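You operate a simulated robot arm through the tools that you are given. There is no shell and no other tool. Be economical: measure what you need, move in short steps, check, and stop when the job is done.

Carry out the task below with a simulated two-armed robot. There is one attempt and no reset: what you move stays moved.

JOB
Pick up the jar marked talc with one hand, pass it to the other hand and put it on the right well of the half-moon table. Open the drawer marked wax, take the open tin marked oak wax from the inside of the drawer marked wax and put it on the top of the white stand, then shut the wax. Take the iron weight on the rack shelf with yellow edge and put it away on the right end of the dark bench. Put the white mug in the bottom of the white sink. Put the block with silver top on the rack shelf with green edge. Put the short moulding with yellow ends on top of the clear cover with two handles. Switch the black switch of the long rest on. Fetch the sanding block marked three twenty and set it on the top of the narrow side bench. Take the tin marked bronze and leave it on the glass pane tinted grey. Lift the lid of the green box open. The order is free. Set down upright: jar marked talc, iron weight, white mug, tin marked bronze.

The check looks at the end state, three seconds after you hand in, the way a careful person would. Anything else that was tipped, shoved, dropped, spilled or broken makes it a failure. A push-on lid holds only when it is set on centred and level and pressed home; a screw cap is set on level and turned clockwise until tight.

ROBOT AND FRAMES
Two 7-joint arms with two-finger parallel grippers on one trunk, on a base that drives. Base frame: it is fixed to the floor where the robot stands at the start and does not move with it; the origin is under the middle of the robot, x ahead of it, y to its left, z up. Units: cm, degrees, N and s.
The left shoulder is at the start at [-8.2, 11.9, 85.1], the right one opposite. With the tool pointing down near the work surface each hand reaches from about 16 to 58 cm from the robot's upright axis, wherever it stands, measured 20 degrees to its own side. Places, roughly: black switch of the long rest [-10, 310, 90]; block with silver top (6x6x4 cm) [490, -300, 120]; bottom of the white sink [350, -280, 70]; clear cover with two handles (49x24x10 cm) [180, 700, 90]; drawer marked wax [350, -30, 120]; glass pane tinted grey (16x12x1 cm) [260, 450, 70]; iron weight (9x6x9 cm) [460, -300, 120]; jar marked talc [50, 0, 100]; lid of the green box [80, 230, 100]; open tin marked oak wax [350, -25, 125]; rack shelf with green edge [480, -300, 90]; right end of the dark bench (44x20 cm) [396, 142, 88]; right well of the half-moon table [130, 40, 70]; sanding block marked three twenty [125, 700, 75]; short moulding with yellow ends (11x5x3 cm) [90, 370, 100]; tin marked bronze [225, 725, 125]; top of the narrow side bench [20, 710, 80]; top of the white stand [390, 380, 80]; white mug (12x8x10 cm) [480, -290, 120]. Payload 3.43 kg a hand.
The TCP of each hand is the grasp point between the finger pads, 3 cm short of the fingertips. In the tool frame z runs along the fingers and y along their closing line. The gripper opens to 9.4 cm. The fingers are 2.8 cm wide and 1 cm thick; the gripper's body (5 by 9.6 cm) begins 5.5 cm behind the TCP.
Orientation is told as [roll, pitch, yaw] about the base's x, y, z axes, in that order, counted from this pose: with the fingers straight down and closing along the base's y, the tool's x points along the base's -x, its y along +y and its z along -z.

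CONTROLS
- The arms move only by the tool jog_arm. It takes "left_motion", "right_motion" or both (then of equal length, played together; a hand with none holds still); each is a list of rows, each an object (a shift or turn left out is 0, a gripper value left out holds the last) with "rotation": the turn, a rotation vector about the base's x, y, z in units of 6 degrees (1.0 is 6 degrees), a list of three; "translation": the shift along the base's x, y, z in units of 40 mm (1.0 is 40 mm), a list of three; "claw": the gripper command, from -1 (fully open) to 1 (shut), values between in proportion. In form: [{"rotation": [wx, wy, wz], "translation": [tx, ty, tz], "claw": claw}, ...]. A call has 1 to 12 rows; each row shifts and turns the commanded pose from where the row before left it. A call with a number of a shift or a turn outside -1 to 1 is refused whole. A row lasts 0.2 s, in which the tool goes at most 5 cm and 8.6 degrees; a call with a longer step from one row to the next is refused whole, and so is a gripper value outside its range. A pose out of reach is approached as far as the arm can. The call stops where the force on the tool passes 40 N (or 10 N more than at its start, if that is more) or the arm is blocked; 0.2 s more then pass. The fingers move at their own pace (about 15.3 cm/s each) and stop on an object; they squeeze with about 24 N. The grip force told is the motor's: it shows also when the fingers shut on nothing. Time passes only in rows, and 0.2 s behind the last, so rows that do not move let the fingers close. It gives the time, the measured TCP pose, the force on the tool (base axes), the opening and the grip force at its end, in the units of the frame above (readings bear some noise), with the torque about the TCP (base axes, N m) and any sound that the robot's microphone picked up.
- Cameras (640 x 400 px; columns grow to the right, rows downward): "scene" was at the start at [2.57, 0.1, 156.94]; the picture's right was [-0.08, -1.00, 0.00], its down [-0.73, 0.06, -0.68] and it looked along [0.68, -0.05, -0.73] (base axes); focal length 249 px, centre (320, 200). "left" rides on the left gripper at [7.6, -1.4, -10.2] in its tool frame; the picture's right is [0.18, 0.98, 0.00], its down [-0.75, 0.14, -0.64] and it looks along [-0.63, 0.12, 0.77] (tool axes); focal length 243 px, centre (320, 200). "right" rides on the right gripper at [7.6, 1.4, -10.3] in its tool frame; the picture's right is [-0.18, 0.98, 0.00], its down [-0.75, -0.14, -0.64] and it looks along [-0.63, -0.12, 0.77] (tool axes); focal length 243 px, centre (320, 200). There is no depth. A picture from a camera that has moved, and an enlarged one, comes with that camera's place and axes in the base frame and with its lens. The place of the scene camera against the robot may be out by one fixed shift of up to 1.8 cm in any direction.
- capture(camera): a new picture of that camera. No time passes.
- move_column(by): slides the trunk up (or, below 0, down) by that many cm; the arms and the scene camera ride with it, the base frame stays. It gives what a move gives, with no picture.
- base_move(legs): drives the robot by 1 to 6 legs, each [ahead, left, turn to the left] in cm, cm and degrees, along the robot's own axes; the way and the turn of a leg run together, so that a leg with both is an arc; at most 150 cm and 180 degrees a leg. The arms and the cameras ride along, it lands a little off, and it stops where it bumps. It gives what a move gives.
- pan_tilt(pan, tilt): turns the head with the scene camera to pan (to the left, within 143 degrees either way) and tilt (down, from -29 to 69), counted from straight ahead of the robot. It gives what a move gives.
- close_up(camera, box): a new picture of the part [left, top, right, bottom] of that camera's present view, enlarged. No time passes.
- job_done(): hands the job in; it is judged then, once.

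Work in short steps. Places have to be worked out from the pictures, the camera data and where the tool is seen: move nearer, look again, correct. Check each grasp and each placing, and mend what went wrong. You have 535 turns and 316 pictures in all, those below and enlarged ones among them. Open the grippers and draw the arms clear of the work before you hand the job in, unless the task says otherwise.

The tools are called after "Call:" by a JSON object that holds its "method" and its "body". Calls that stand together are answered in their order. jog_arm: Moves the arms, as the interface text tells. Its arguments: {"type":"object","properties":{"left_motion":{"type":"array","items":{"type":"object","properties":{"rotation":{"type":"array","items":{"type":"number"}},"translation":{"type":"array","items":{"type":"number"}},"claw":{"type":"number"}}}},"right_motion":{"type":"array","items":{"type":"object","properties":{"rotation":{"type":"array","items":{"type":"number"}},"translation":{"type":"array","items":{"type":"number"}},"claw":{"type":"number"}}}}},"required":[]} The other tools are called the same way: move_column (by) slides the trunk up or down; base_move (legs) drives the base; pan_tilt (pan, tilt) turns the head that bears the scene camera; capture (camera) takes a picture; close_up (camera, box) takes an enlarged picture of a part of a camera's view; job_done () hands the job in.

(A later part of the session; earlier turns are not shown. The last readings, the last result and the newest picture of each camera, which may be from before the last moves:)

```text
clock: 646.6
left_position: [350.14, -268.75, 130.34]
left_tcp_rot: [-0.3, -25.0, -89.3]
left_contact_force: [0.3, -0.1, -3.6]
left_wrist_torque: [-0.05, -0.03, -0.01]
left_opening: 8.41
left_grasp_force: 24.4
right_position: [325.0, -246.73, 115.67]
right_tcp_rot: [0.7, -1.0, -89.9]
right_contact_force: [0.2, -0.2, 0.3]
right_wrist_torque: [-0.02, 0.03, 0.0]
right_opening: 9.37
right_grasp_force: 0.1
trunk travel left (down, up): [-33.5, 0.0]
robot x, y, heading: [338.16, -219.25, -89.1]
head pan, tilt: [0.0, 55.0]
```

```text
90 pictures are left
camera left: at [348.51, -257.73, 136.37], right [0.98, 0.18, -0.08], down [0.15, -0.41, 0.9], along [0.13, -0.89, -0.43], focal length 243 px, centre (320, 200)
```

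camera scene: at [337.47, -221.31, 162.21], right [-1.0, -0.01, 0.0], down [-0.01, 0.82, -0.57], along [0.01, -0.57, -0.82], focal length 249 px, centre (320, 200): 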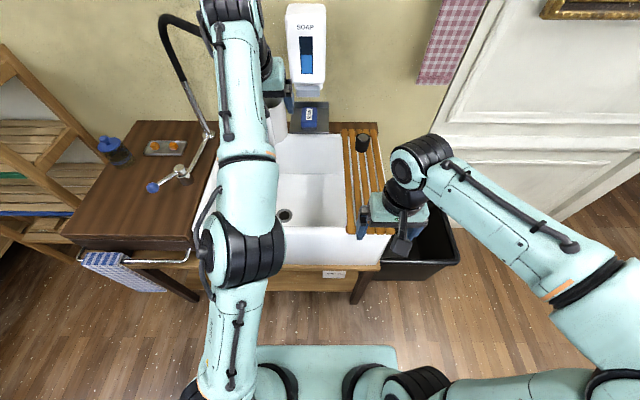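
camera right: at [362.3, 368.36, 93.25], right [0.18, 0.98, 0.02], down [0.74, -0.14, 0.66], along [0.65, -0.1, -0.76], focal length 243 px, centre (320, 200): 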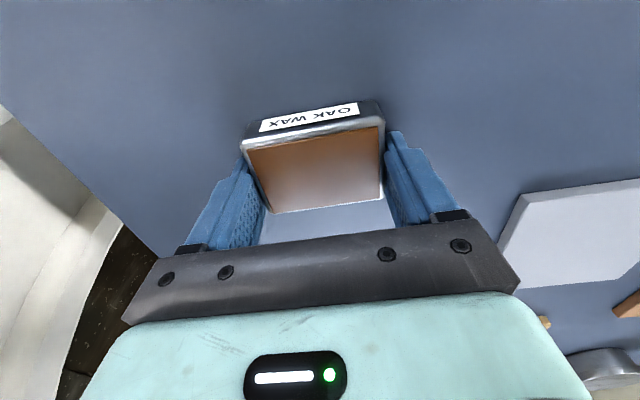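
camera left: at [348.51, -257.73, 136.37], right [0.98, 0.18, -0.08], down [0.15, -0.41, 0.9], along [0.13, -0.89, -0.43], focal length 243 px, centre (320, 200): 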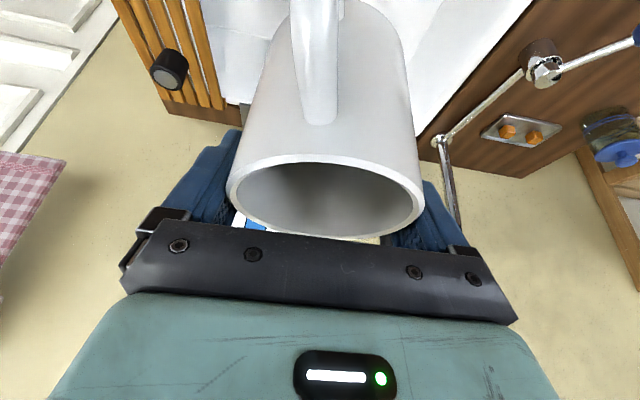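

Spout tip is at about [360, -284, 114], clear of my path. I shift to x≈344, y≈−272 and descend partway.

Call:
{"method": "jog_arm", "body": {"left_motion": [{"translation": [-0.5, -0.3, 0]}, {"translation": [-0.5, -0.3, 0]}, {"translation": [-0.5, -0.2, -0.4]}, {"translation": [0, 0, -0.8]}, {"translation": [0, 0, -0.9]}, {"translation": [0, 0, -0.9]}, {"translation": [0, 0, -0.9]}, {"translation": [0, 0, -0.9]}, {"translation": [0, 0, -0.9]}, {}]}}

Call:
{"method": "capture", "body": {"camera": "scene"}}

Call:
{"method": "capture", "body": {"camera": "left"}}

```text
clock: 648.8
left_position: [347.14, -269.92, 107.37]
left_tcp_rot: [-0.3, -25.0, -89.2]
left_contact_force: [0.0, 0.7, -3.3]
left_wrist_torque: [-0.08, 0.0, -0.01]
left_opening: 8.39
left_grasp_force: 24.1
left hand out of reach, approached as far as the arm can: row 1, 2
right_position: [324.92, -246.73, 115.52]
right_tcp_rot: [0.7, -1.0, -89.8]
right_contact_force: [-0.2, 0.5, 0.7]
right_wrist_torque: [0.01, 0.03, 0.02]
right_opening: 9.38
right_grasp_force: 0.1
trunk travel left (down, up): [-33.5, 0.0]
robot x, y, heading: [338.72, -219.27, -89.5]
head pan, tilt: [0.0, 55.0]
```

```text
89 pictures are left
camera scene: at [337.47, -221.25, 162.21], right [-1.0, -0.01, 0.0], down [-0.01, 0.82, -0.57], along [0.01, -0.57, -0.82], focal length 249 px, centre (320, 200)
```

scene: 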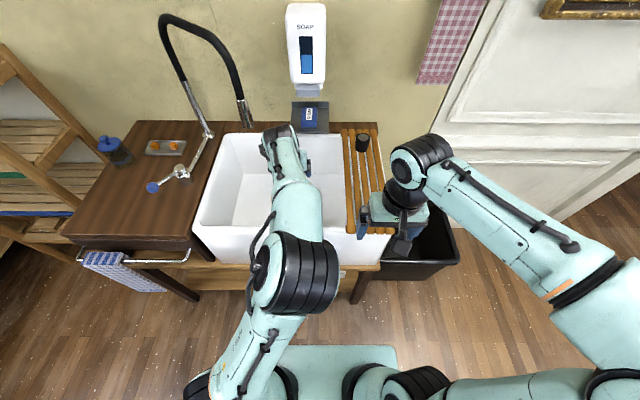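

```text
88 pictures are left
camera left: at [345.52, -258.95, 113.47], right [0.98, 0.18, -0.08], down [0.15, -0.41, 0.9], along [0.13, -0.89, -0.43], focal length 243 px, centre (320, 200)
```

left: 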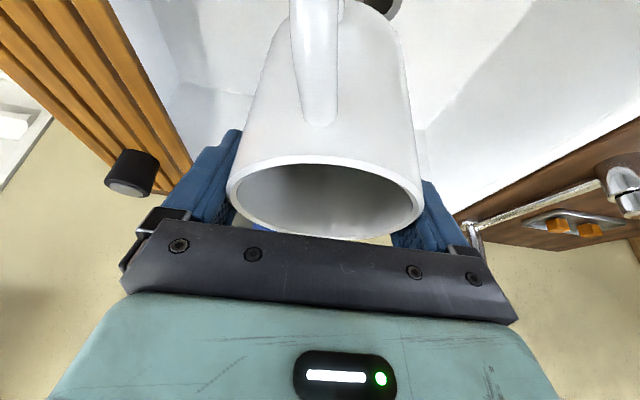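

Basin is wider (x 330–377). The left camera sits near the front rim, so I move the mug further back to y≈−277, x≈350 before going down.

Call:
{"method": "jog_arm", "body": {"left_motion": [{"translation": [0.3, -0.5, 0]}, {"translation": [0.3, -0.6, 0]}, {"translation": [0.15, -0.6, -0.2]}, {"translation": [0, 0, -0.6]}, {"translation": [0, 0, -0.7]}, {"translation": [0, 0, -0.7]}, {}]}}

Call:
{"method": "capture", "body": {"camera": "scene"}}

Call:
{"method": "capture", "body": {"camera": "left"}}

```text
clock: 650.4
left_position: [350.07, -276.95, 98.67]
left_tcp_rot: [-0.2, -25.1, -89.2]
left_contact_force: [-0.7, -0.3, -3.1]
left_wrist_torque: [-0.04, -0.01, -0.02]
left_opening: 8.4
left_grasp_force: 24.3
right_position: [325.08, -246.73, 115.63]
right_tcp_rot: [0.8, -1.0, -89.8]
right_contact_force: [-0.2, 0.5, 0.0]
right_wrist_torque: [-0.02, 0.02, 0.04]
right_opening: 9.39
right_grasp_force: 0.1
trunk travel left (down, up): [-33.5, 0.0]
robot x, y, heading: [338.19, -219.71, -89.3]
head pan, tilt: [0.0, 55.0]
```

```text
87 pictures are left
camera scene: at [337.5, -221.25, 162.21], right [-1.0, -0.01, 0.0], down [-0.01, 0.82, -0.57], along [0.01, -0.57, -0.82], focal length 249 px, centre (320, 200)
```

scene: 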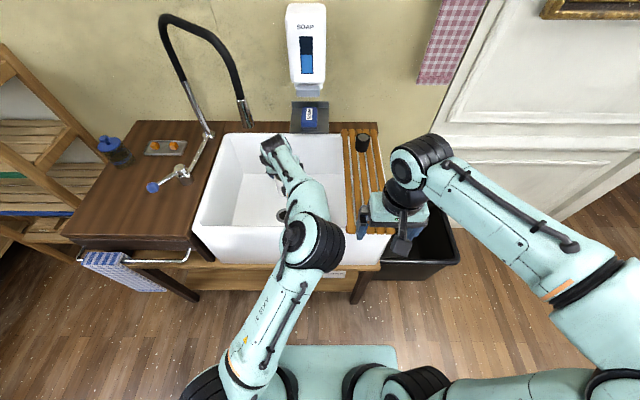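

```text
86 pictures are left
camera left: at [348.5, -265.75, 104.74], right [0.98, 0.18, -0.08], down [0.15, -0.41, 0.9], along [0.13, -0.89, -0.43], focal length 243 px, centre (320, 200)
```

left: 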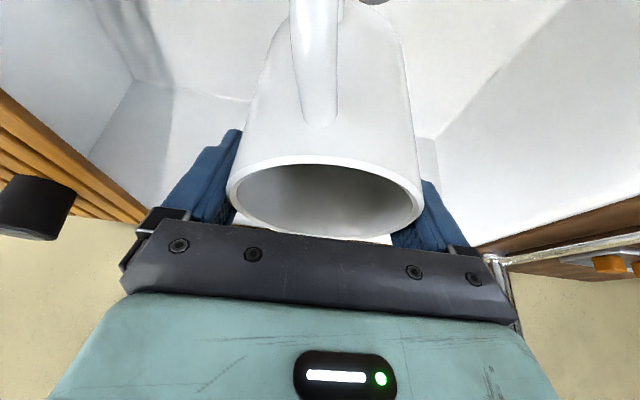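

The forearm passes low over the rim; I drive 8 cm closer and pull the hand back equally, to bend the elbow higher.

Call:
{"method": "base_move", "body": {"legs": [[7, 0, -0.5]]}}

Call:
{"method": "jog_arm", "body": {"left_motion": [{"translation": [0, 0.4, 0]}, {"translation": [0, 0.5, 0]}, {"translation": [0, 0.5, 0]}, {"translation": [0, 0.2, 0]}, {}]}}

Call:
{"method": "capture", "body": {"camera": "scene"}}

```text
clock: 651.4
left_position: [349.63, -283.86, 98.67]
left_tcp_rot: [-0.2, -25.0, -89.6]
left_contact_force: [0.1, -0.3, -3.0]
left_wrist_torque: [-0.09, 0.01, 0.0]
left_opening: 8.37
left_grasp_force: 24.0
right_position: [324.8, -253.57, 115.47]
right_tcp_rot: [0.7, -1.0, -90.1]
right_contact_force: [-0.7, -0.3, 0.4]
right_wrist_torque: [0.0, -0.01, -0.02]
right_opening: 9.37
right_grasp_force: 0.1
trunk travel left (down, up): [-33.5, 0.0]
robot x, y, heading: [338.86, -226.56, -89.7]
head pan, tilt: [0.0, 55.0]
```

```text
clock: 652.6
left_position: [349.71, -277.52, 98.68]
left_tcp_rot: [-0.2, -25.1, -89.7]
left_contact_force: [0.1, -0.3, -2.6]
left_wrist_torque: [-0.05, -0.02, 0.0]
left_opening: 8.38
left_grasp_force: 24.3
right_position: [324.82, -253.74, 115.58]
right_tcp_rot: [0.8, -1.0, -90.3]
right_contact_force: [-1.3, 0.2, -0.1]
right_wrist_torque: [-0.02, 0.0, 0.01]
right_opening: 9.4
right_grasp_force: 0.1
trunk travel left (down, up): [-33.5, 0.0]
robot x, y, heading: [338.42, -226.21, -89.9]
head pan, tilt: [0.0, 55.0]
```

```text
85 pictures are left
camera scene: at [337.5, -228.34, 162.21], right [-1.0, 0.0, 0.0], down [0.0, 0.82, -0.57], along [0.0, -0.57, -0.82], focal length 249 px, centre (320, 200)
```

scene: 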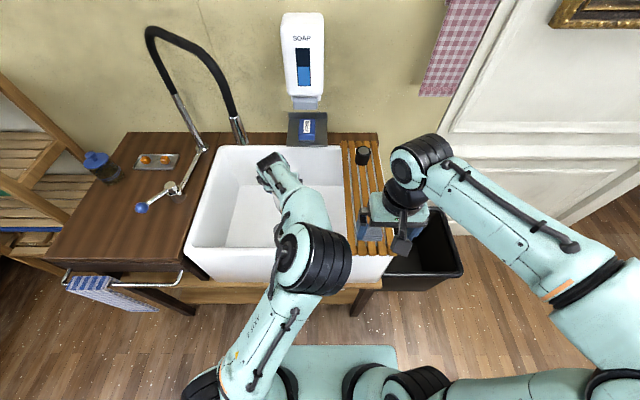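

I lower step by step into the basin, watching for contact.

Call:
{"method": "jog_arm", "body": {"left_motion": [{"translation": [0, 0, -0.5]}, {"translation": [0, 0, -0.5]}, {"translation": [0, 0, -0.5]}, {"translation": [0, 0, -0.4]}, {"translation": [0, 0, -0.3]}, {}]}}

Call:
{"method": "capture", "body": {"camera": "scene"}}

Call:
{"method": "capture", "body": {"camera": "left"}}

```text
clock: 654.0
left_position: [349.75, -277.69, 89.96]
left_tcp_rot: [-0.1, -25.1, -89.7]
left_contact_force: [0.1, -0.5, -2.6]
left_wrist_torque: [-0.09, 0.01, -0.04]
left_opening: 8.38
left_grasp_force: 23.3
right_position: [324.73, -253.55, 115.68]
right_tcp_rot: [0.6, -1.0, -90.2]
right_contact_force: [0.7, 0.8, -0.7]
right_wrist_torque: [0.0, 0.0, 0.02]
right_opening: 9.41
right_grasp_force: 0.1
trunk travel left (down, up): [-33.5, 0.0]
robot x, y, heading: [338.12, -226.25, -90.0]
head pan, tilt: [0.0, 55.0]
```

```text
84 pictures are left
camera scene: at [337.5, -228.31, 162.21], right [-1.0, 0.0, 0.0], down [0.0, 0.82, -0.57], along [0.0, -0.57, -0.82], focal length 249 px, centre (320, 200)
```

scene: 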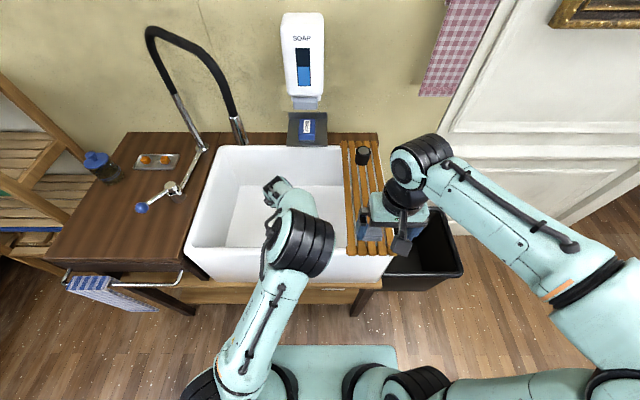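

```text
83 pictures are left
camera left: at [348.19, -266.55, 96.03], right [0.98, 0.17, -0.08], down [0.15, -0.41, 0.9], along [0.12, -0.9, -0.43], focal length 243 px, centre (320, 200)
```

left: 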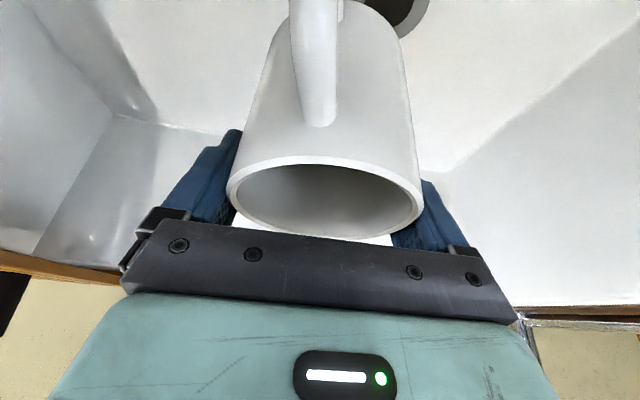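

Clear so far; continue lowering.

Call:
{"method": "jog_arm", "body": {"left_motion": [{"translation": [0, 0, -0.3]}, {"translation": [0, 0, -0.3]}, {"translation": [0, 0, -0.25]}, {"translation": [0, 0, -0.2]}, {"translation": [0, 0, -0.2]}, {"translation": [0, 0, -0.2]}, {"translation": [0, 0, -0.15]}, {"translation": [0, 0, -0.15]}, {"translation": [0, 0, -0.15]}, {"translation": [0, 0, -0.15]}, {}]}}

Call:
{"method": "capture", "body": {"camera": "scene"}}

Call:
{"method": "capture", "body": {"camera": "left"}}

```text
clock: 656.4
left_position: [349.66, -277.55, 81.63]
left_tcp_rot: [-0.2, -25.1, -89.7]
left_contact_force: [0.5, -0.2, -3.5]
left_wrist_torque: [-0.06, -0.04, -0.02]
left_opening: 8.37
left_grasp_force: 24.2
right_position: [324.78, -253.7, 115.63]
right_tcp_rot: [0.7, -1.0, -90.2]
right_contact_force: [1.2, 0.3, 0.9]
right_wrist_torque: [0.01, 0.0, 0.01]
right_opening: 9.39
right_grasp_force: 0.1
trunk travel left (down, up): [-33.5, 0.0]
robot x, y, heading: [338.12, -225.85, -89.7]
head pan, tilt: [0.0, 55.0]
```

```text
82 pictures are left
camera scene: at [337.51, -228.32, 162.21], right [-1.0, 0.0, 0.0], down [0.0, 0.82, -0.57], along [0.0, -0.57, -0.82], focal length 249 px, centre (320, 200)
```

scene: 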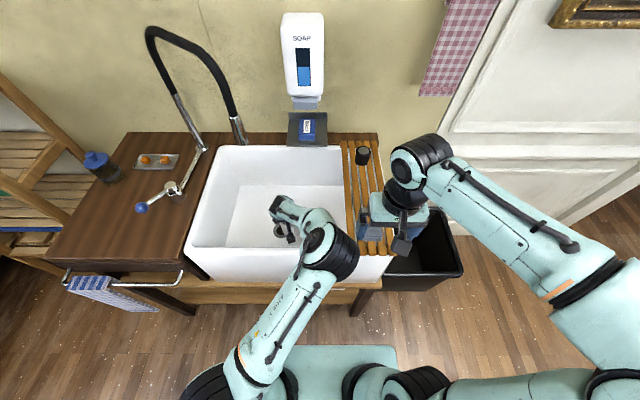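

```text
81 pictures are left
camera left: at [348.11, -266.39, 87.77], right [0.98, 0.17, -0.08], down [0.15, -0.41, 0.9], along [0.12, -0.9, -0.43], focal length 243 px, centre (320, 200)
```

left: 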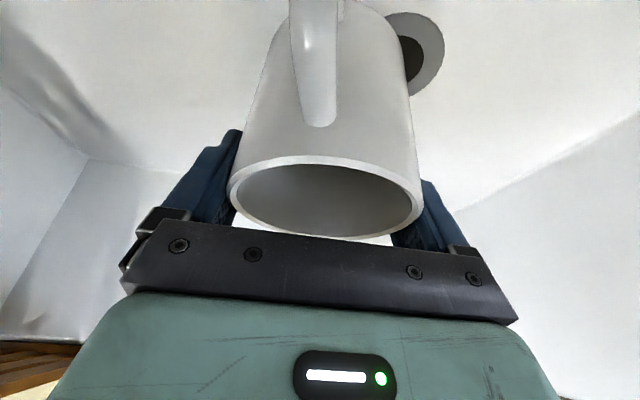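

Drain is right beside the mug; I shift 3 cm in −x and lower to the bottom.

Call:
{"method": "jog_arm", "body": {"left_motion": [{"translation": [-0.4, 0, 0]}, {"translation": [-0.4, 0, 0]}, {"translation": [0, 0, -0.15]}, {"translation": [0, 0, -0.15]}, {"translation": [0, 0, -0.15]}, {"translation": [0, 0, -0.15]}, {"translation": [0, 0, -0.15]}, {"translation": [0, 0, -0.15]}, {"translation": [0, 0, -0.15]}, {"translation": [0, 0, -0.15]}, {"translation": [0, 0, -0.15]}, {}]}}

Call:
{"method": "capture", "body": {"camera": "left"}}

```text
clock: 659.0
left_position: [346.29, -277.07, 77.03]
left_tcp_rot: [-0.2, -25.0, -89.7]
left_contact_force: [0.1, -0.4, -3.7]
left_wrist_torque: [-0.07, 0.0, -0.03]
left_opening: 8.38
left_grasp_force: 23.6
left hand out of reach, approached as far as the arm can: row 10, 11
right_position: [324.94, -253.67, 115.54]
right_tcp_rot: [0.7, -1.1, -90.2]
right_contact_force: [-0.4, 0.5, -0.1]
right_wrist_torque: [0.0, -0.01, -0.04]
right_opening: 9.39
right_grasp_force: 0.0
trunk travel left (down, up): [-33.5, 0.0]
robot x, y, heading: [338.56, -226.17, -89.9]
head pan, tilt: [0.0, 55.0]
```

```text
80 pictures are left
camera left: at [344.69, -265.98, 82.95], right [0.98, 0.17, -0.08], down [0.15, -0.41, 0.9], along [0.12, -0.9, -0.43], focal length 243 px, centre (320, 200)
```

left: 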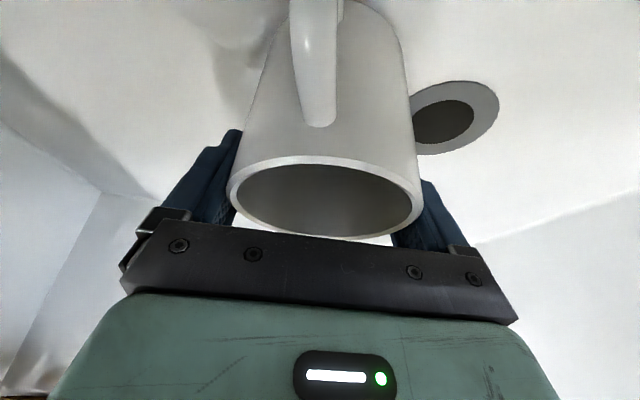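

The basin bottom is at about z 65; the arm's at its limit, so I lower the trunk in small amounts.

Call:
{"method": "move_column", "body": {"by": -3}}

Call:
{"method": "capture", "body": {"camera": "left"}}

Call:
{"method": "capture", "body": {"camera": "scene"}}

```text
clock: 659.5
left_position: [345.96, -275.15, 74.9]
left_tcp_rot: [-0.2, -25.2, -89.6]
left_contact_force: [-0.5, 9.3, 24.7]
left_wrist_torque: [1.44, -0.04, 0.08]
left_opening: 8.25
left_grasp_force: 24.3
right_position: [324.66, -252.85, 113.45]
right_tcp_rot: [0.7, -0.9, -90.3]
right_contact_force: [0.3, 0.4, 0.5]
right_wrist_torque: [-0.07, 0.03, 0.04]
right_opening: 9.42
right_grasp_force: 0.0
trunk travel left (down, up): [-31.6, 1.9]
robot x, y, heading: [338.35, -226.2, -90.0]
head pan, tilt: [0.0, 55.0]
stopped: the force on the tool passed its limit at 115 N (the readings are from after the stop); the commanded pose is now the measured one
```

```text
79 pictures are left
camera left: at [344.5, -264.06, 80.9], right [0.98, 0.17, -0.08], down [0.15, -0.41, 0.9], along [0.12, -0.9, -0.42], focal length 243 px, centre (320, 200)
```

left: 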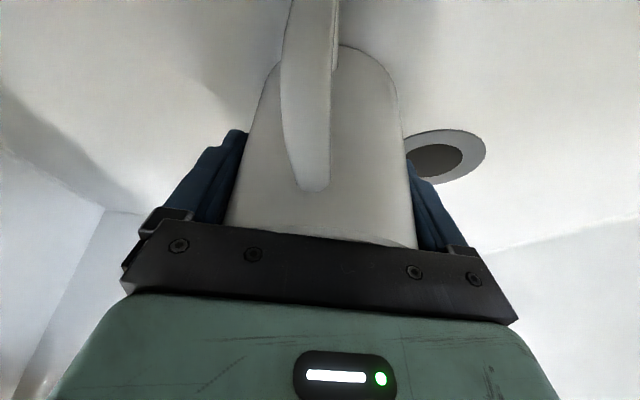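

```text
78 pictures are left
camera scene: at [337.47, -227.64, 160.32], right [-1.0, 0.0, 0.0], down [0.0, 0.82, -0.58], along [0.0, -0.58, -0.82], focal length 249 px, centre (320, 200)
```

scene: 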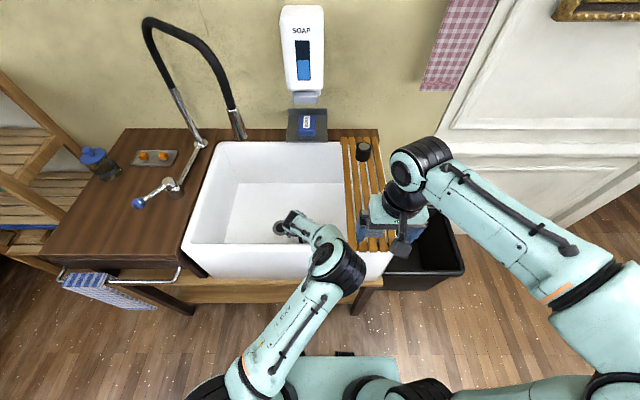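

The mug is on the basin bottom (it slid slightly up in the grip, still upright). I ease up, open wide, and lift straight out.

Call:
{"method": "jog_arm", "body": {"left_motion": [{"translation": [0, 0, 0.06]}, {"claw": -0.85}, {"claw": -1}, {"translation": [0, 0, 0.15]}, {"translation": [0, 0, 0.3]}, {"translation": [0, 0, 0.4]}, {}]}}

Call:
{"method": "capture", "body": {"camera": "left"}}

```text
clock: 661.1
left_position: [346.11, -275.79, 78.28]
left_tcp_rot: [-0.2, -25.1, -89.6]
left_contact_force: [-1.3, 0.3, 0.3]
left_wrist_torque: [0.0, -0.01, -0.02]
left_opening: 9.42
left_grasp_force: 0.0
right_position: [324.91, -253.44, 113.54]
right_tcp_rot: [0.6, -0.7, -90.3]
right_contact_force: [0.2, -0.1, 0.4]
right_wrist_torque: [-0.01, -0.01, 0.0]
right_opening: 9.38
right_grasp_force: 0.1
trunk travel left (down, up): [-31.6, 1.9]
robot x, y, heading: [338.44, -226.18, -90.0]
head pan, tilt: [0.0, 55.0]
```

```text
77 pictures are left
camera left: at [344.56, -264.63, 84.33], right [0.98, 0.17, -0.08], down [0.15, -0.41, 0.9], along [0.12, -0.9, -0.43], focal length 243 px, centre (320, 200)
```

left: 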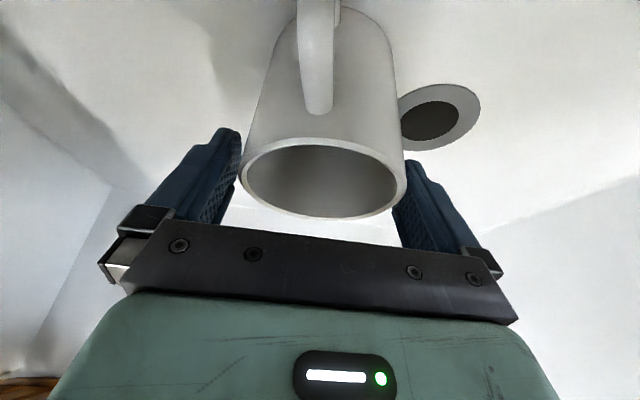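

Mug released and standing. Continue lifting straight up and out.

Call:
{"method": "jog_arm", "body": {"left_motion": [{"translation": [0, 0, 0.5]}, {"translation": [0, 0, 0.7]}, {"translation": [0, 0, 0.8]}, {"translation": [0, 0, 0.8]}, {"translation": [0, 0, 0.8]}, {"translation": [0, 0.2, 0.8]}, {"translation": [0, 0.3, 0.8]}, {"translation": [0, 0.3, 0.8]}, {"translation": [0, 0.3, 0.5]}, {}]}}

Call:
{"method": "base_move", "body": {"legs": [[-22, 0, 0]]}}

Call:
{"method": "close_up", "body": {"camera": "scene", "box": [180, 90, 420, 240]}}

```text
clock: 663.3
left_position: [346.11, -271.08, 104.64]
left_tcp_rot: [-0.2, -24.9, -89.6]
left_contact_force: [-0.5, -0.2, 0.3]
left_wrist_torque: [-0.01, -0.02, 0.03]
left_opening: 9.4
left_grasp_force: 0.0
right_position: [324.81, -253.48, 113.51]
right_tcp_rot: [0.7, -0.7, -90.4]
right_contact_force: [-0.5, -0.7, -0.2]
right_wrist_torque: [0.03, 0.01, 0.0]
right_opening: 9.41
right_grasp_force: 0.2
trunk travel left (down, up): [-31.6, 1.9]
robot x, y, heading: [338.41, -226.17, -89.8]
head pan, tilt: [0.0, 55.0]
```

```text
clock: 665.0
left_position: [346.01, -249.5, 104.66]
left_tcp_rot: [-0.2, -25.1, -89.9]
left_contact_force: [0.2, 1.5, 0.5]
left_wrist_torque: [0.02, -0.02, 0.01]
left_opening: 9.4
left_grasp_force: 0.0
right_position: [324.75, -231.67, 113.44]
right_tcp_rot: [0.6, -0.7, -90.4]
right_contact_force: [-0.1, 0.3, -0.3]
right_wrist_torque: [-0.01, 0.01, -0.04]
right_opening: 9.37
right_grasp_force: 0.1
trunk travel left (down, up): [-31.6, 1.9]
robot x, y, heading: [338.59, -204.22, -89.8]
head pan, tilt: [0.0, 55.0]
```

```text
2.67 times, centred on (300, 165) of scene
camera zoom: at [337.46, -206.65, 160.46], right [-1.0, 0.0, 0.0], down [0.0, 0.82, -0.57], along [0.0, -0.57, -0.82], focal length 664 px, centre (373, 293)
```

zoom: 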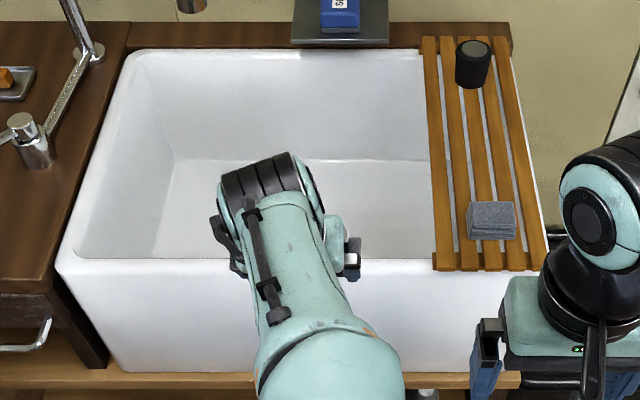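

Mug set down. I fold the left hand back, raise the trunk, move to the rack, and turn the right hand −90° for gripping the weight's handle bar.

Call:
{"method": "jog_arm", "body": {"left_motion": [{"rotation": [1, 0, 0], "translation": [0, 0.5, 0.6]}, {"rotation": [1, 0, 0], "translation": [0, 0.6, 0.6]}, {"rotation": [1, 0, 0], "translation": [0, 0.6, 0.6]}, {"rotation": [1, 0, 0], "translation": [0, 0.6, 0.5]}, {"rotation": [0.17, 0, 0], "translation": [0, 0.6, 0.3]}, {"translation": [0, 0.5, 0]}, {}, {}, {}, {}, {}, {}], "right_motion": [{"rotation": [0, 0, -1]}, {"rotation": [0, 0, -1]}, {"rotation": [0, 0, -1]}, {"rotation": [0, 0, -1]}, {"rotation": [0, 0, -1]}, {"rotation": [0, 0, -1]}, {"rotation": [0, 0, -1]}, {"rotation": [0, 0, -1]}, {"rotation": [0, 0, -1]}, {"rotation": [0, 0, -1]}, {"rotation": [0, 0, -1]}, {"rotation": [0, 0, -1]}]}}

Call:
{"method": "close_up", "body": {"camera": "scene", "box": [180, 90, 420, 240]}}

Call:
{"method": "move_column", "body": {"by": 1.9}}

Call:
{"method": "base_move", "body": {"legs": [[8, 131, -0.2]]}}

```text
clock: 667.6
left_position: [346.07, -235.85, 115.1]
left_tcp_rot: [-0.2, -0.1, -89.7]
left_contact_force: [0.1, -0.8, 0.7]
left_wrist_torque: [0.02, 0.01, -0.03]
left_opening: 9.41
left_grasp_force: 0.1
right_position: [324.65, -231.77, 113.57]
right_tcp_rot: [0.7, -0.7, -162.7]
right_contact_force: [-0.2, 0.4, 0.5]
right_wrist_torque: [-0.01, 0.0, -0.01]
right_opening: 9.4
right_grasp_force: 0.2
trunk travel left (down, up): [-31.6, 1.9]
robot x, y, heading: [338.56, -204.31, -89.9]
head pan, tilt: [0.0, 55.0]
```

```text
2.67 times, centred on (300, 165) of scene
camera zoom: at [337.45, -206.65, 160.44], right [-1.0, 0.0, 0.0], down [0.0, 0.82, -0.57], along [0.0, -0.57, -0.82], focal length 664 px, centre (373, 293)
```

zoom: 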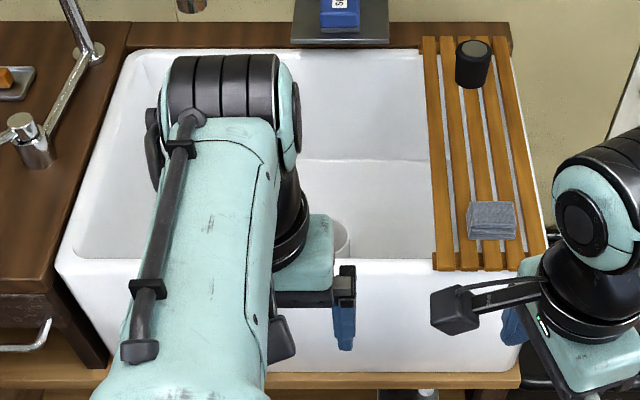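

```text
clock: 668.3
left_position: [345.89, -235.96, 116.99]
left_tcp_rot: [-0.1, -0.1, -89.9]
left_contact_force: [-1.0, 0.5, -0.6]
left_wrist_torque: [0.0, -0.01, -0.01]
left_opening: 9.4
left_grasp_force: 0.0
right_position: [324.67, -231.73, 115.38]
right_tcp_rot: [0.7, -0.7, -162.6]
right_contact_force: [-0.7, 0.3, 0.1]
right_wrist_torque: [-0.03, -0.01, -0.02]
right_opening: 9.4
right_grasp_force: 0.1
trunk travel left (down, up): [-33.5, 0.0]
robot x, y, heading: [338.24, -204.75, -90.1]
head pan, tilt: [0.0, 55.0]
```

```text
clock: 680.3
left_position: [479.99, -244.8, 116.88]
left_tcp_rot: [-0.1, 0.0, -90.5]
left_contact_force: [0.1, 0.2, 0.0]
left_wrist_torque: [-0.03, -0.02, -0.01]
left_opening: 9.4
left_grasp_force: 0.1
right_position: [458.78, -240.37, 115.48]
right_tcp_rot: [0.8, -0.7, -163.1]
right_contact_force: [0.9, 0.9, 0.1]
right_wrist_torque: [-0.01, 0.02, -0.01]
right_opening: 9.41
right_grasp_force: 0.0
trunk travel left (down, up): [-33.5, 0.0]
robot x, y, heading: [472.9, -213.77, -90.5]
head pan, tilt: [0.0, 55.0]
```

Right hand: finish yaw, then tilt 80° forward while reaching ahead and up.

Call:
{"method": "jog_arm", "body": {"right_motion": [{"rotation": [0, 0, -1], "translation": [0, -0.5, 0.4]}, {"rotation": [0, 0, -1], "translation": [0, -0.5, 0.4]}, {"rotation": [0, 0, -0.9], "translation": [0, -0.5, 0.4]}, {"rotation": [-1, 0, 0], "translation": [0, -0.3, 0.3]}, {"rotation": [-1, 0, 0], "translation": [0, -0.3, 0.3]}, {"rotation": [-1, 0, 0], "translation": [0, -0.3, 0.3]}, {"rotation": [-1, 0, 0], "translation": [0, -0.3, 0.3]}, {"rotation": [-1, 0, 0], "translation": [0, -0.3, 0.3]}, {"rotation": [-1, 0, 0], "translation": [0, -0.3, 0.3]}, {"rotation": [-1, 0, 0], "translation": [0, -0.3, 0.3]}, {"rotation": [-1, 0, 0], "translation": [0, -0.3, 0.3]}, {"rotation": [-1, 0, 0], "translation": [0, -0.3, 0.3]}]}}

Call:
{"method": "jog_arm", "body": {"right_motion": [{"rotation": [-1, 0, 0], "claw": 0.3}, {"rotation": [-1, 0, 0]}, {"rotation": [-1, 0, 0]}, {"rotation": [-1, 0, 0]}, {}]}}

Call:
{"method": "pan_tilt", "body": {"pan": -5, "tilt": 30}}

Call:
{"method": "capture", "body": {"camera": "right"}}

Call:
{"method": "capture", "body": {"camera": "scene"}}

```text
clock: 682.9
left_position: [480.03, -244.72, 116.94]
left_tcp_rot: [-0.1, 0.0, -90.5]
left_contact_force: [-0.6, 0.3, -0.3]
left_wrist_torque: [0.0, 0.01, 0.02]
left_opening: 9.38
left_grasp_force: 0.1
right_position: [458.87, -257.25, 131.01]
right_tcp_rot: [54.8, 0.1, 179.1]
right_contact_force: [-0.2, 0.1, 0.4]
right_wrist_torque: [-0.02, 0.0, 0.02]
right_opening: 9.4
right_grasp_force: 0.1
trunk travel left (down, up): [-33.5, 0.0]
robot x, y, heading: [473.02, -213.36, -90.3]
head pan, tilt: [0.0, 55.0]
```

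```text
clock: 684.1
left_position: [480.09, -244.85, 116.95]
left_tcp_rot: [-0.2, -0.1, -90.4]
left_contact_force: [0.1, -0.5, 1.7]
left_wrist_torque: [0.01, 0.01, -0.02]
left_opening: 9.41
left_grasp_force: 0.0
right_position: [458.79, -257.08, 130.9]
right_tcp_rot: [75.7, 0.3, 179.2]
right_contact_force: [-0.2, 0.5, -0.3]
right_wrist_torque: [0.02, 0.0, 0.03]
right_opening: 3.29
right_grasp_force: 0.1
right hand out of reach, approached as far as the arm can: row 4
trunk travel left (down, up): [-33.5, 0.0]
robot x, y, heading: [472.81, -213.62, -90.5]
head pan, tilt: [0.0, 55.0]
```

```text
clock: 685.0
left_position: [479.95, -244.65, 116.9]
left_tcp_rot: [-0.1, 0.0, -90.5]
left_contact_force: [0.6, 0.9, -0.2]
left_wrist_torque: [0.01, 0.0, -0.02]
left_opening: 9.44
left_grasp_force: 0.1
right_position: [458.81, -257.16, 131.0]
right_tcp_rot: [75.7, 0.3, 179.2]
right_contact_force: [-0.5, 0.1, -0.7]
right_wrist_torque: [-0.01, 0.0, 0.01]
right_opening: 3.3
right_grasp_force: 0.1
trunk travel left (down, up): [-33.5, 0.0]
robot x, y, heading: [472.43, -213.0, -90.7]
head pan, tilt: [-5.0, 30.0]
```

```text
74 pictures are left
camera right: at [466.45, -247.64, 134.98], right [-0.19, -0.24, 0.95], down [-0.74, 0.67, 0.02], along [-0.64, -0.7, -0.31], focal length 243 px, centre (320, 200)
```

right: 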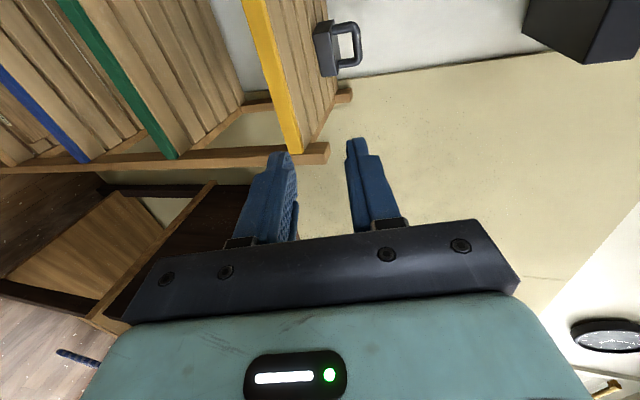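

```text
73 pictures are left
camera scene: at [471.03, -217.18, 165.83], right [-1.0, 0.1, 0.0], down [0.05, 0.5, -0.87], along [-0.09, -0.86, -0.5], focal length 249 px, centre (320, 200)
```

scene: 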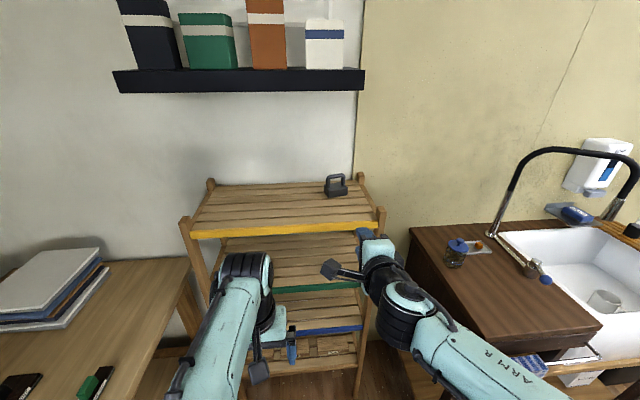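

Weight's bar seen at about [457.7, -299, 127.5]. I check the mug in a zoom, then drive 28 cm closer.

Call:
{"method": "close_up", "body": {"camera": "scene", "box": [540, 220, 640, 345]}}

Call:
{"method": "base_move", "body": {"legs": [[28, 0, 0.5]]}}

Call:
{"method": "capture", "body": {"camera": "right"}}

Call:
{"method": "close_up", "body": {"camera": "scene", "box": [260, 180, 460, 305]}}

```text
3.20 times, centred on (590, 282) of scene
camera zoom: at [471.03, -217.18, 165.83], right [-1.0, 0.1, 0.0], down [0.05, 0.5, -0.87], along [-0.09, -0.86, -0.5], focal length 797 px, centre (-544, -64)
```

zoom: 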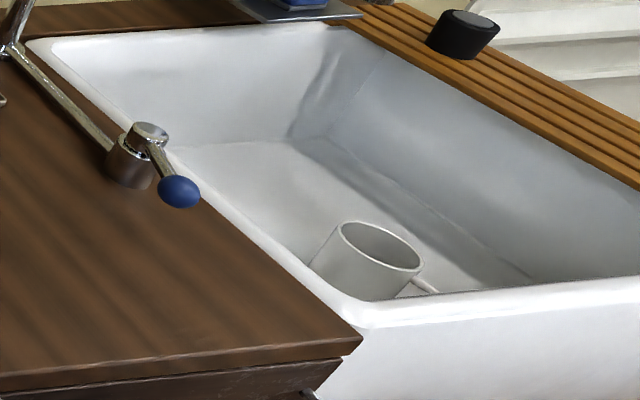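

```text
clock: 686.9
left_position: [480.27, -272.41, 116.83]
left_tcp_rot: [-0.1, 0.0, -89.7]
left_contact_force: [-0.5, -0.4, 0.6]
left_wrist_torque: [0.01, 0.02, 0.0]
left_opening: 9.41
left_grasp_force: 0.0
right_position: [459.42, -285.06, 130.97]
right_tcp_rot: [75.6, 0.3, -179.9]
right_contact_force: [0.4, -0.3, 0.2]
right_wrist_torque: [-0.04, 0.0, 0.01]
right_opening: 3.31
right_grasp_force: 0.0
trunk travel left (down, up): [-33.5, 0.0]
robot x, y, heading: [472.7, -240.72, -89.9]
head pan, tilt: [-5.0, 30.0]
```

```text
71 pictures are left
camera right: at [466.88, -275.43, 134.96], right [-0.19, -0.24, 0.95], down [-0.75, 0.66, 0.02], along [-0.63, -0.71, -0.31], focal length 243 px, centre (320, 200)
```

right: 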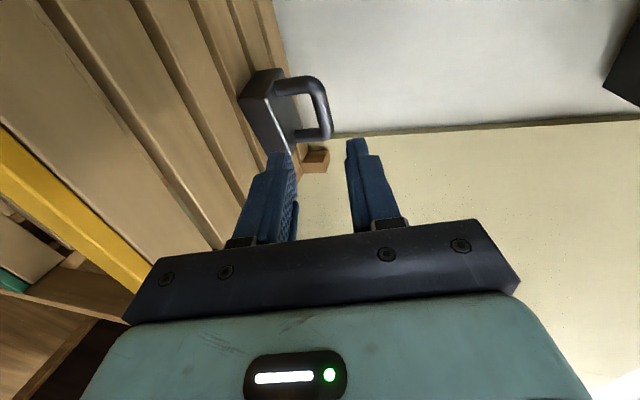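

```text
3.20 times, centred on (360, 242) of scene
camera zoom: at [470.98, -244.91, 165.82], right [-1.0, 0.08, 0.0], down [0.04, 0.5, -0.87], along [-0.07, -0.86, -0.5], focal length 797 px, centre (192, 64)
```

zoom: 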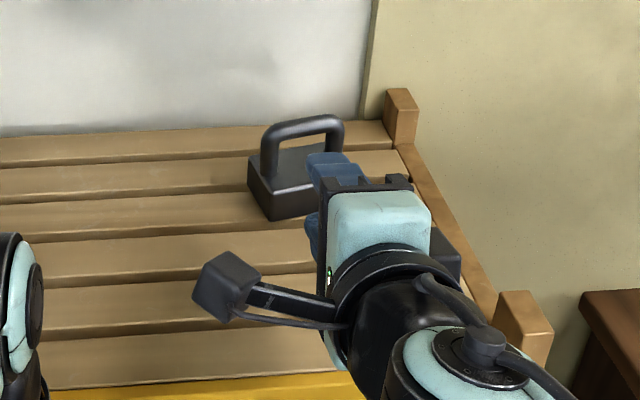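

Mug confirmed upright in the sink. Bar estimate [456.9, -303, 126]; I move nearer and re-measure.

Call:
{"method": "jog_arm", "body": {"right_motion": [{"translation": [-0.3, -0.2, -0.5]}, {"translation": [-0.3, -0.4, -0.5]}, {"translation": [0, -0.5, -0.1]}, {"translation": [0, -0.4, 0]}, {}]}}

Call:
{"method": "capture", "body": {"camera": "right"}}

Call:
{"method": "close_up", "body": {"camera": "scene", "box": [280, 190, 380, 252]}}

```text
clock: 687.6
left_position: [481.56, -272.58, 116.75]
left_tcp_rot: [-0.9, 0.4, -88.1]
left_contact_force: [1.1, -0.6, -0.7]
left_wrist_torque: [0.02, 0.0, 0.05]
left_opening: 9.42
left_grasp_force: 0.2
right_position: [473.04, -279.41, 136.03]
right_tcp_rot: [85.7, 2.1, -158.7]
right_contact_force: [-14.8, 8.6, -2.2]
right_wrist_torque: [-0.48, -0.23, 2.6]
right_opening: 3.3
right_grasp_force: 0.0
right hand out of reach, approached as far as the arm can: row 1, 2
trunk travel left (down, up): [-33.5, 0.0]
robot x, y, heading: [472.86, -241.22, -89.7]
head pan, tilt: [-5.0, 30.0]
stopped in row 3 (right hand): the force on the tool passed its limit at 90 N (the readings are from after the stop); the commanded pose is now the measured one
```

```text
69 pictures are left
camera right: at [476.23, -267.04, 138.57], right [-0.18, -0.15, 0.97], down [-0.94, 0.33, -0.12], along [-0.3, -0.93, -0.2], focal length 243 px, centre (320, 200)
```

right: 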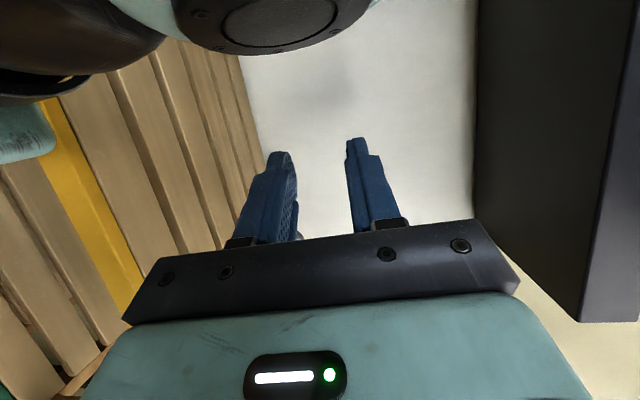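

```text
6.40 times, centred on (330, 221) of scene
camera zoom: at [471.38, -245.09, 165.83], right [-1.0, 0.08, 0.0], down [0.04, 0.5, -0.87], along [-0.07, -0.86, -0.5], focal length 1594 px, centre (256, 66)
```

zoom: 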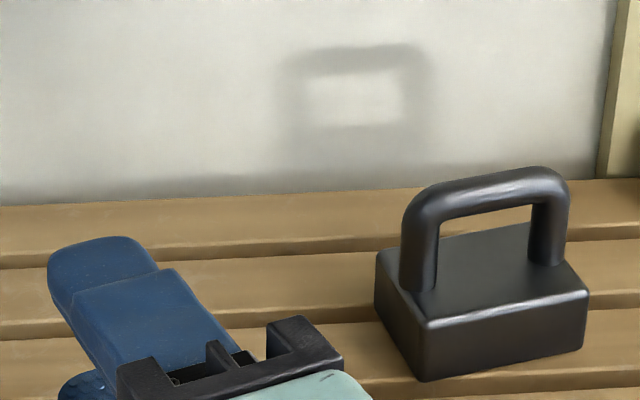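

The right arm swung unexpectedly (near a singular pose) and touched my left arm. I check the overall scene.

Call:
{"method": "capture", "body": {"camera": "scene"}}

```text
67 pictures are left
camera scene: at [471.38, -245.09, 165.83], right [-1.0, 0.08, 0.0], down [0.04, 0.5, -0.87], along [-0.07, -0.86, -0.5], focal length 249 px, centre (320, 200)
```

scene: 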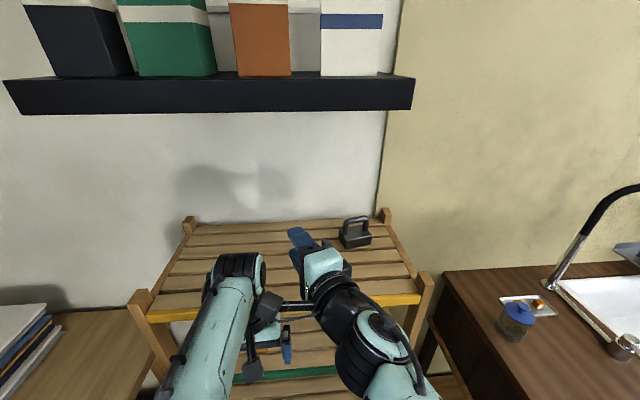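

I back off 25 cm, move the left arm aside, and re-orient the right hand to a safer 30° tilt (fingers in front of and behind the bar).

Call:
{"method": "base_move", "body": {"legs": [[-25, 0, 0]]}}

Call:
{"method": "jog_arm", "body": {"left_motion": [{"translation": [0.5, 0.3, 0]}, {"translation": [0.6, 0.3, 0]}, {"translation": [0.6, 0.3, 0]}, {"translation": [0.5, 0, 0]}, {}, {}, {}, {}, {}, {}, {}, {}], "right_motion": [{}, {}, {"rotation": [0, 0, -0.9], "translation": [-0.4, 0, 0]}, {"rotation": [0, 0, -0.9], "translation": [-0.4, 0, 0]}, {"rotation": [0, 0, -0.9], "translation": [-0.4, 0, 0]}, {"rotation": [0, 0, -0.9], "translation": [-0.4, 0, 0]}, {"rotation": [1, 0, 0], "translation": [-0.4, 0, 0]}, {"rotation": [1, 0, 0], "translation": [-0.4, 0, 0]}, {"rotation": [1, 0, 0]}, {"rotation": [1, 0, 0]}, {"rotation": [1, 0, 0]}, {"rotation": [1, 0, 0]}]}}

Call:
{"method": "jog_arm", "body": {"right_motion": [{"rotation": [1, 0, 0]}, {"rotation": [1, 0, 0]}, {"rotation": [1, 0, 0]}, {"rotation": [0.3, 0, 0]}, {}]}}

Call:
{"method": "capture", "body": {"camera": "scene"}}

```text
clock: 689.4
left_position: [480.96, -248.44, 116.89]
left_tcp_rot: [-0.5, 0.3, -88.6]
left_contact_force: [0.3, -0.8, -0.6]
left_wrist_torque: [0.0, 0.03, 0.0]
left_opening: 9.38
left_grasp_force: 0.0
right_position: [472.24, -255.04, 136.18]
right_tcp_rot: [85.8, 2.4, -159.2]
right_contact_force: [-36.5, 11.5, -1.7]
right_wrist_torque: [-0.38, -0.75, 5.79]
right_opening: 3.28
right_grasp_force: 0.0
trunk travel left (down, up): [-33.5, 0.0]
robot x, y, heading: [472.63, -216.95, -89.8]
head pan, tilt: [-5.0, 30.0]
```

```text
clock: 692.0
left_position: [489.68, -244.78, 117.05]
left_tcp_rot: [-0.6, 0.3, -88.8]
left_contact_force: [0.4, -0.6, 1.1]
left_wrist_torque: [0.0, 0.01, -0.03]
left_opening: 9.4
left_grasp_force: 0.1
right_position: [462.6, -254.99, 136.02]
right_tcp_rot: [49.6, 1.4, 178.0]
right_contact_force: [0.4, -0.7, 0.3]
right_wrist_torque: [0.03, 0.0, 0.02]
right_opening: 3.29
right_grasp_force: 0.1
trunk travel left (down, up): [-33.5, 0.0]
robot x, y, heading: [472.9, -216.89, -90.3]
head pan, tilt: [-5.0, 30.0]
```

```text
clock: 693.2
left_position: [489.68, -244.74, 116.86]
left_tcp_rot: [-0.6, 0.2, -88.7]
left_contact_force: [1.0, -0.3, 1.5]
left_wrist_torque: [-0.01, 0.0, -0.02]
left_opening: 9.4
left_grasp_force: 0.1
right_position: [462.67, -255.04, 136.02]
right_tcp_rot: [30.0, 0.7, 177.7]
right_contact_force: [-0.7, -0.4, 0.0]
right_wrist_torque: [-0.02, 0.01, -0.02]
right_opening: 3.31
right_grasp_force: 0.0
trunk travel left (down, up): [-33.5, 0.0]
robot x, y, heading: [472.66, -216.45, -90.2]
head pan, tilt: [-5.0, 30.0]
```

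```text
66 pictures are left
camera scene: at [470.93, -220.7, 165.84], right [-1.0, 0.09, 0.0], down [0.05, 0.5, -0.87], along [-0.08, -0.86, -0.5], focal length 249 px, centre (320, 200)
```

scene: 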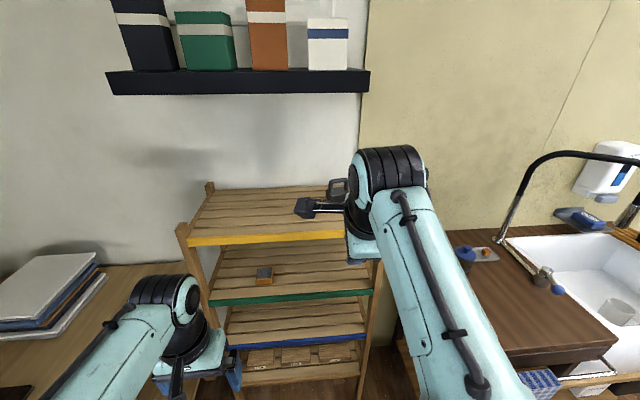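

Arms are clear now. I correct yaw, drive 30 cm forward and look at the weight with the right camera.

Call:
{"method": "jog_arm", "body": {"right_motion": [{"rotation": [0, 0, 0.38], "translation": [-0.3, 0, 0]}, {"translation": [-0.3, 0, 0]}, {}]}}

Call:
{"method": "base_move", "body": {"legs": [[30, 0, 0.2]]}}

Call:
{"method": "capture", "body": {"camera": "right"}}

Call:
{"method": "close_up", "body": {"camera": "scene", "box": [240, 180, 440, 305]}}

```text
clock: 694.0
left_position: [489.8, -244.72, 116.99]
left_tcp_rot: [-0.6, 0.3, -88.7]
left_contact_force: [0.1, -0.6, 0.1]
left_wrist_torque: [0.03, -0.02, -0.03]
left_opening: 9.4
left_grasp_force: 0.0
right_position: [460.33, -254.92, 136.17]
right_tcp_rot: [30.0, 0.6, 180.1]
right_contact_force: [-0.8, 0.6, 0.8]
right_wrist_torque: [-0.02, 0.02, 0.03]
right_opening: 3.3
right_grasp_force: 0.1
trunk travel left (down, up): [-33.5, 0.0]
robot x, y, heading: [472.54, -217.26, -90.3]
head pan, tilt: [-5.0, 30.0]
```

```text
clock: 696.0
left_position: [489.74, -274.05, 117.0]
left_tcp_rot: [-0.6, 0.3, -88.4]
left_contact_force: [-0.2, -0.3, -0.6]
left_wrist_torque: [-0.02, 0.02, -0.01]
left_opening: 9.36
left_grasp_force: 0.0
right_position: [460.4, -284.48, 136.09]
right_tcp_rot: [30.0, 0.6, -179.8]
right_contact_force: [-0.2, 0.5, 0.1]
right_wrist_torque: [0.01, 0.03, -0.03]
right_opening: 3.29
right_grasp_force: 0.1
trunk travel left (down, up): [-33.5, 0.0]
robot x, y, heading: [473.0, -246.51, -90.0]
head pan, tilt: [-5.0, 30.0]
```

```text
65 pictures are left
camera right: at [467.84, -280.47, 145.8], right [-0.19, -0.85, 0.49], down [-0.76, 0.44, 0.48], along [-0.62, -0.28, -0.73], focal length 243 px, centre (320, 200)
```

right: 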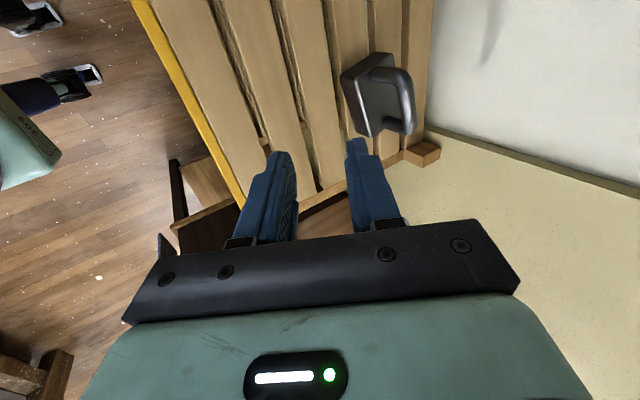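

```text
3.20 times, centred on (340, 242) of scene
camera zoom: at [470.9, -250.14, 165.82], right [-1.0, 0.09, 0.0], down [0.04, 0.5, -0.87], along [-0.07, -0.86, -0.5], focal length 797 px, centre (256, 64)
```

zoom: 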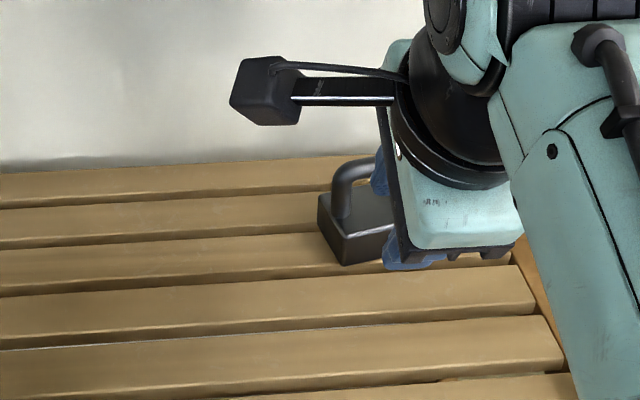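

Bar mid triangulates consistently to [458.6, -298.9, 127.2]. I drive 10 cm closer so I can come down on it along the tool axis.

Call:
{"method": "base_move", "body": {"legs": [[10, 0, 0]]}}

Call:
{"method": "jog_arm", "body": {"right_motion": [{"translation": [-0.2, 0, 0], "claw": 0.1}, {"translation": [-0.2, 0, 0]}, {}]}}

Call:
{"method": "capture", "body": {"camera": "right"}}

```text
clock: 697.0
left_position: [489.58, -278.41, 117.07]
left_tcp_rot: [-0.3, 2.4, -90.0]
left_contact_force: [-0.2, 4.4, -2.2]
left_wrist_torque: [-0.08, -0.1, -0.18]
left_opening: 9.39
left_grasp_force: 0.0
right_position: [460.29, -289.88, 136.18]
right_tcp_rot: [30.0, 0.7, -179.9]
right_contact_force: [-0.1, -0.1, -0.2]
right_wrist_torque: [0.02, 0.04, 0.01]
right_opening: 3.29
right_grasp_force: 0.1
trunk travel left (down, up): [-33.5, 0.0]
robot x, y, heading: [472.78, -251.63, -90.1]
head pan, tilt: [-5.0, 30.0]
stopped in leg 1: the force on the tool passed its limit at 132 N (the readings are from after the stop); the commanded pose is now the measured one
```

```text
clock: 697.8
left_position: [489.57, -278.45, 117.12]
left_tcp_rot: [-0.5, 2.4, -90.0]
left_contact_force: [-0.1, 8.6, -1.0]
left_wrist_torque: [-0.26, -0.1, -0.43]
left_opening: 9.42
left_grasp_force: 0.1
right_position: [458.84, -289.73, 136.0]
right_tcp_rot: [30.0, 0.7, -179.9]
right_contact_force: [0.7, 0.3, 0.4]
right_wrist_torque: [0.01, 0.03, -0.02]
right_opening: 4.23
right_grasp_force: 0.0
trunk travel left (down, up): [-33.5, 0.0]
robot x, y, heading: [472.99, -252.04, -90.3]
head pan, tilt: [-5.0, 30.0]
```

```text
63 pictures are left
camera right: at [466.16, -285.81, 145.8], right [-0.19, -0.85, 0.49], down [-0.76, 0.44, 0.48], along [-0.62, -0.28, -0.73], focal length 243 px, centre (320, 200)
```

right: 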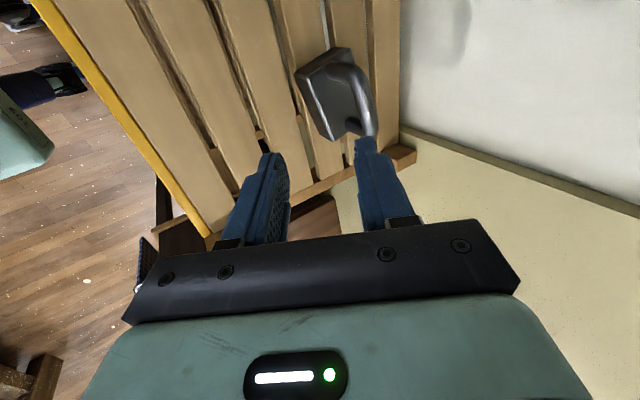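

The left hand touched the rack's front edge. I pull it back right away, and re-measure the weight.

Call:
{"method": "jog_arm", "body": {"left_motion": [{"translation": [0, 0.5, 0]}, {"translation": [0, 0.8, 0]}, {"translation": [0, 0.8, 0]}, {"translation": [0, 0.8, 0]}, {"translation": [0, 0.6, 0]}, {}]}}

Call:
{"method": "capture", "body": {"camera": "scene"}}

```text
clock: 699.2
left_position: [489.62, -264.83, 117.11]
left_tcp_rot: [-0.5, 2.4, -90.0]
left_contact_force: [0.5, -0.1, 0.2]
left_wrist_torque: [0.02, 0.04, -0.02]
left_opening: 9.37
left_grasp_force: 0.0
right_position: [458.81, -290.09, 135.92]
right_tcp_rot: [29.9, 0.6, -179.9]
right_contact_force: [-0.9, -0.2, 0.4]
right_wrist_torque: [-0.01, -0.01, -0.01]
right_opening: 4.21
right_grasp_force: 0.0
trunk travel left (down, up): [-33.5, 0.0]
robot x, y, heading: [472.57, -251.69, -90.0]
head pan, tilt: [-5.0, 30.0]
```

```text
62 pictures are left
camera scene: at [470.88, -255.68, 165.84], right [-1.0, 0.09, 0.0], down [0.04, 0.5, -0.87], along [-0.08, -0.86, -0.5], focal length 249 px, centre (320, 200)
```

scene: 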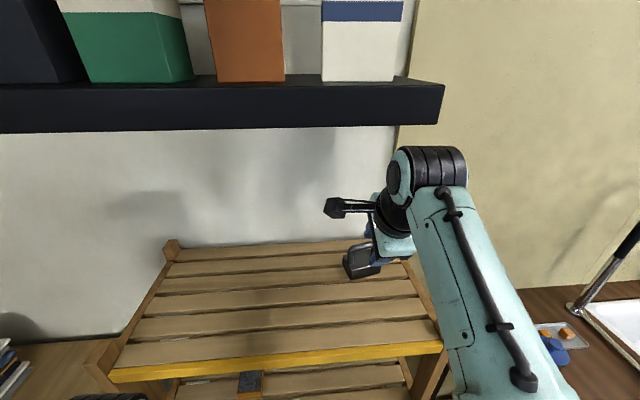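

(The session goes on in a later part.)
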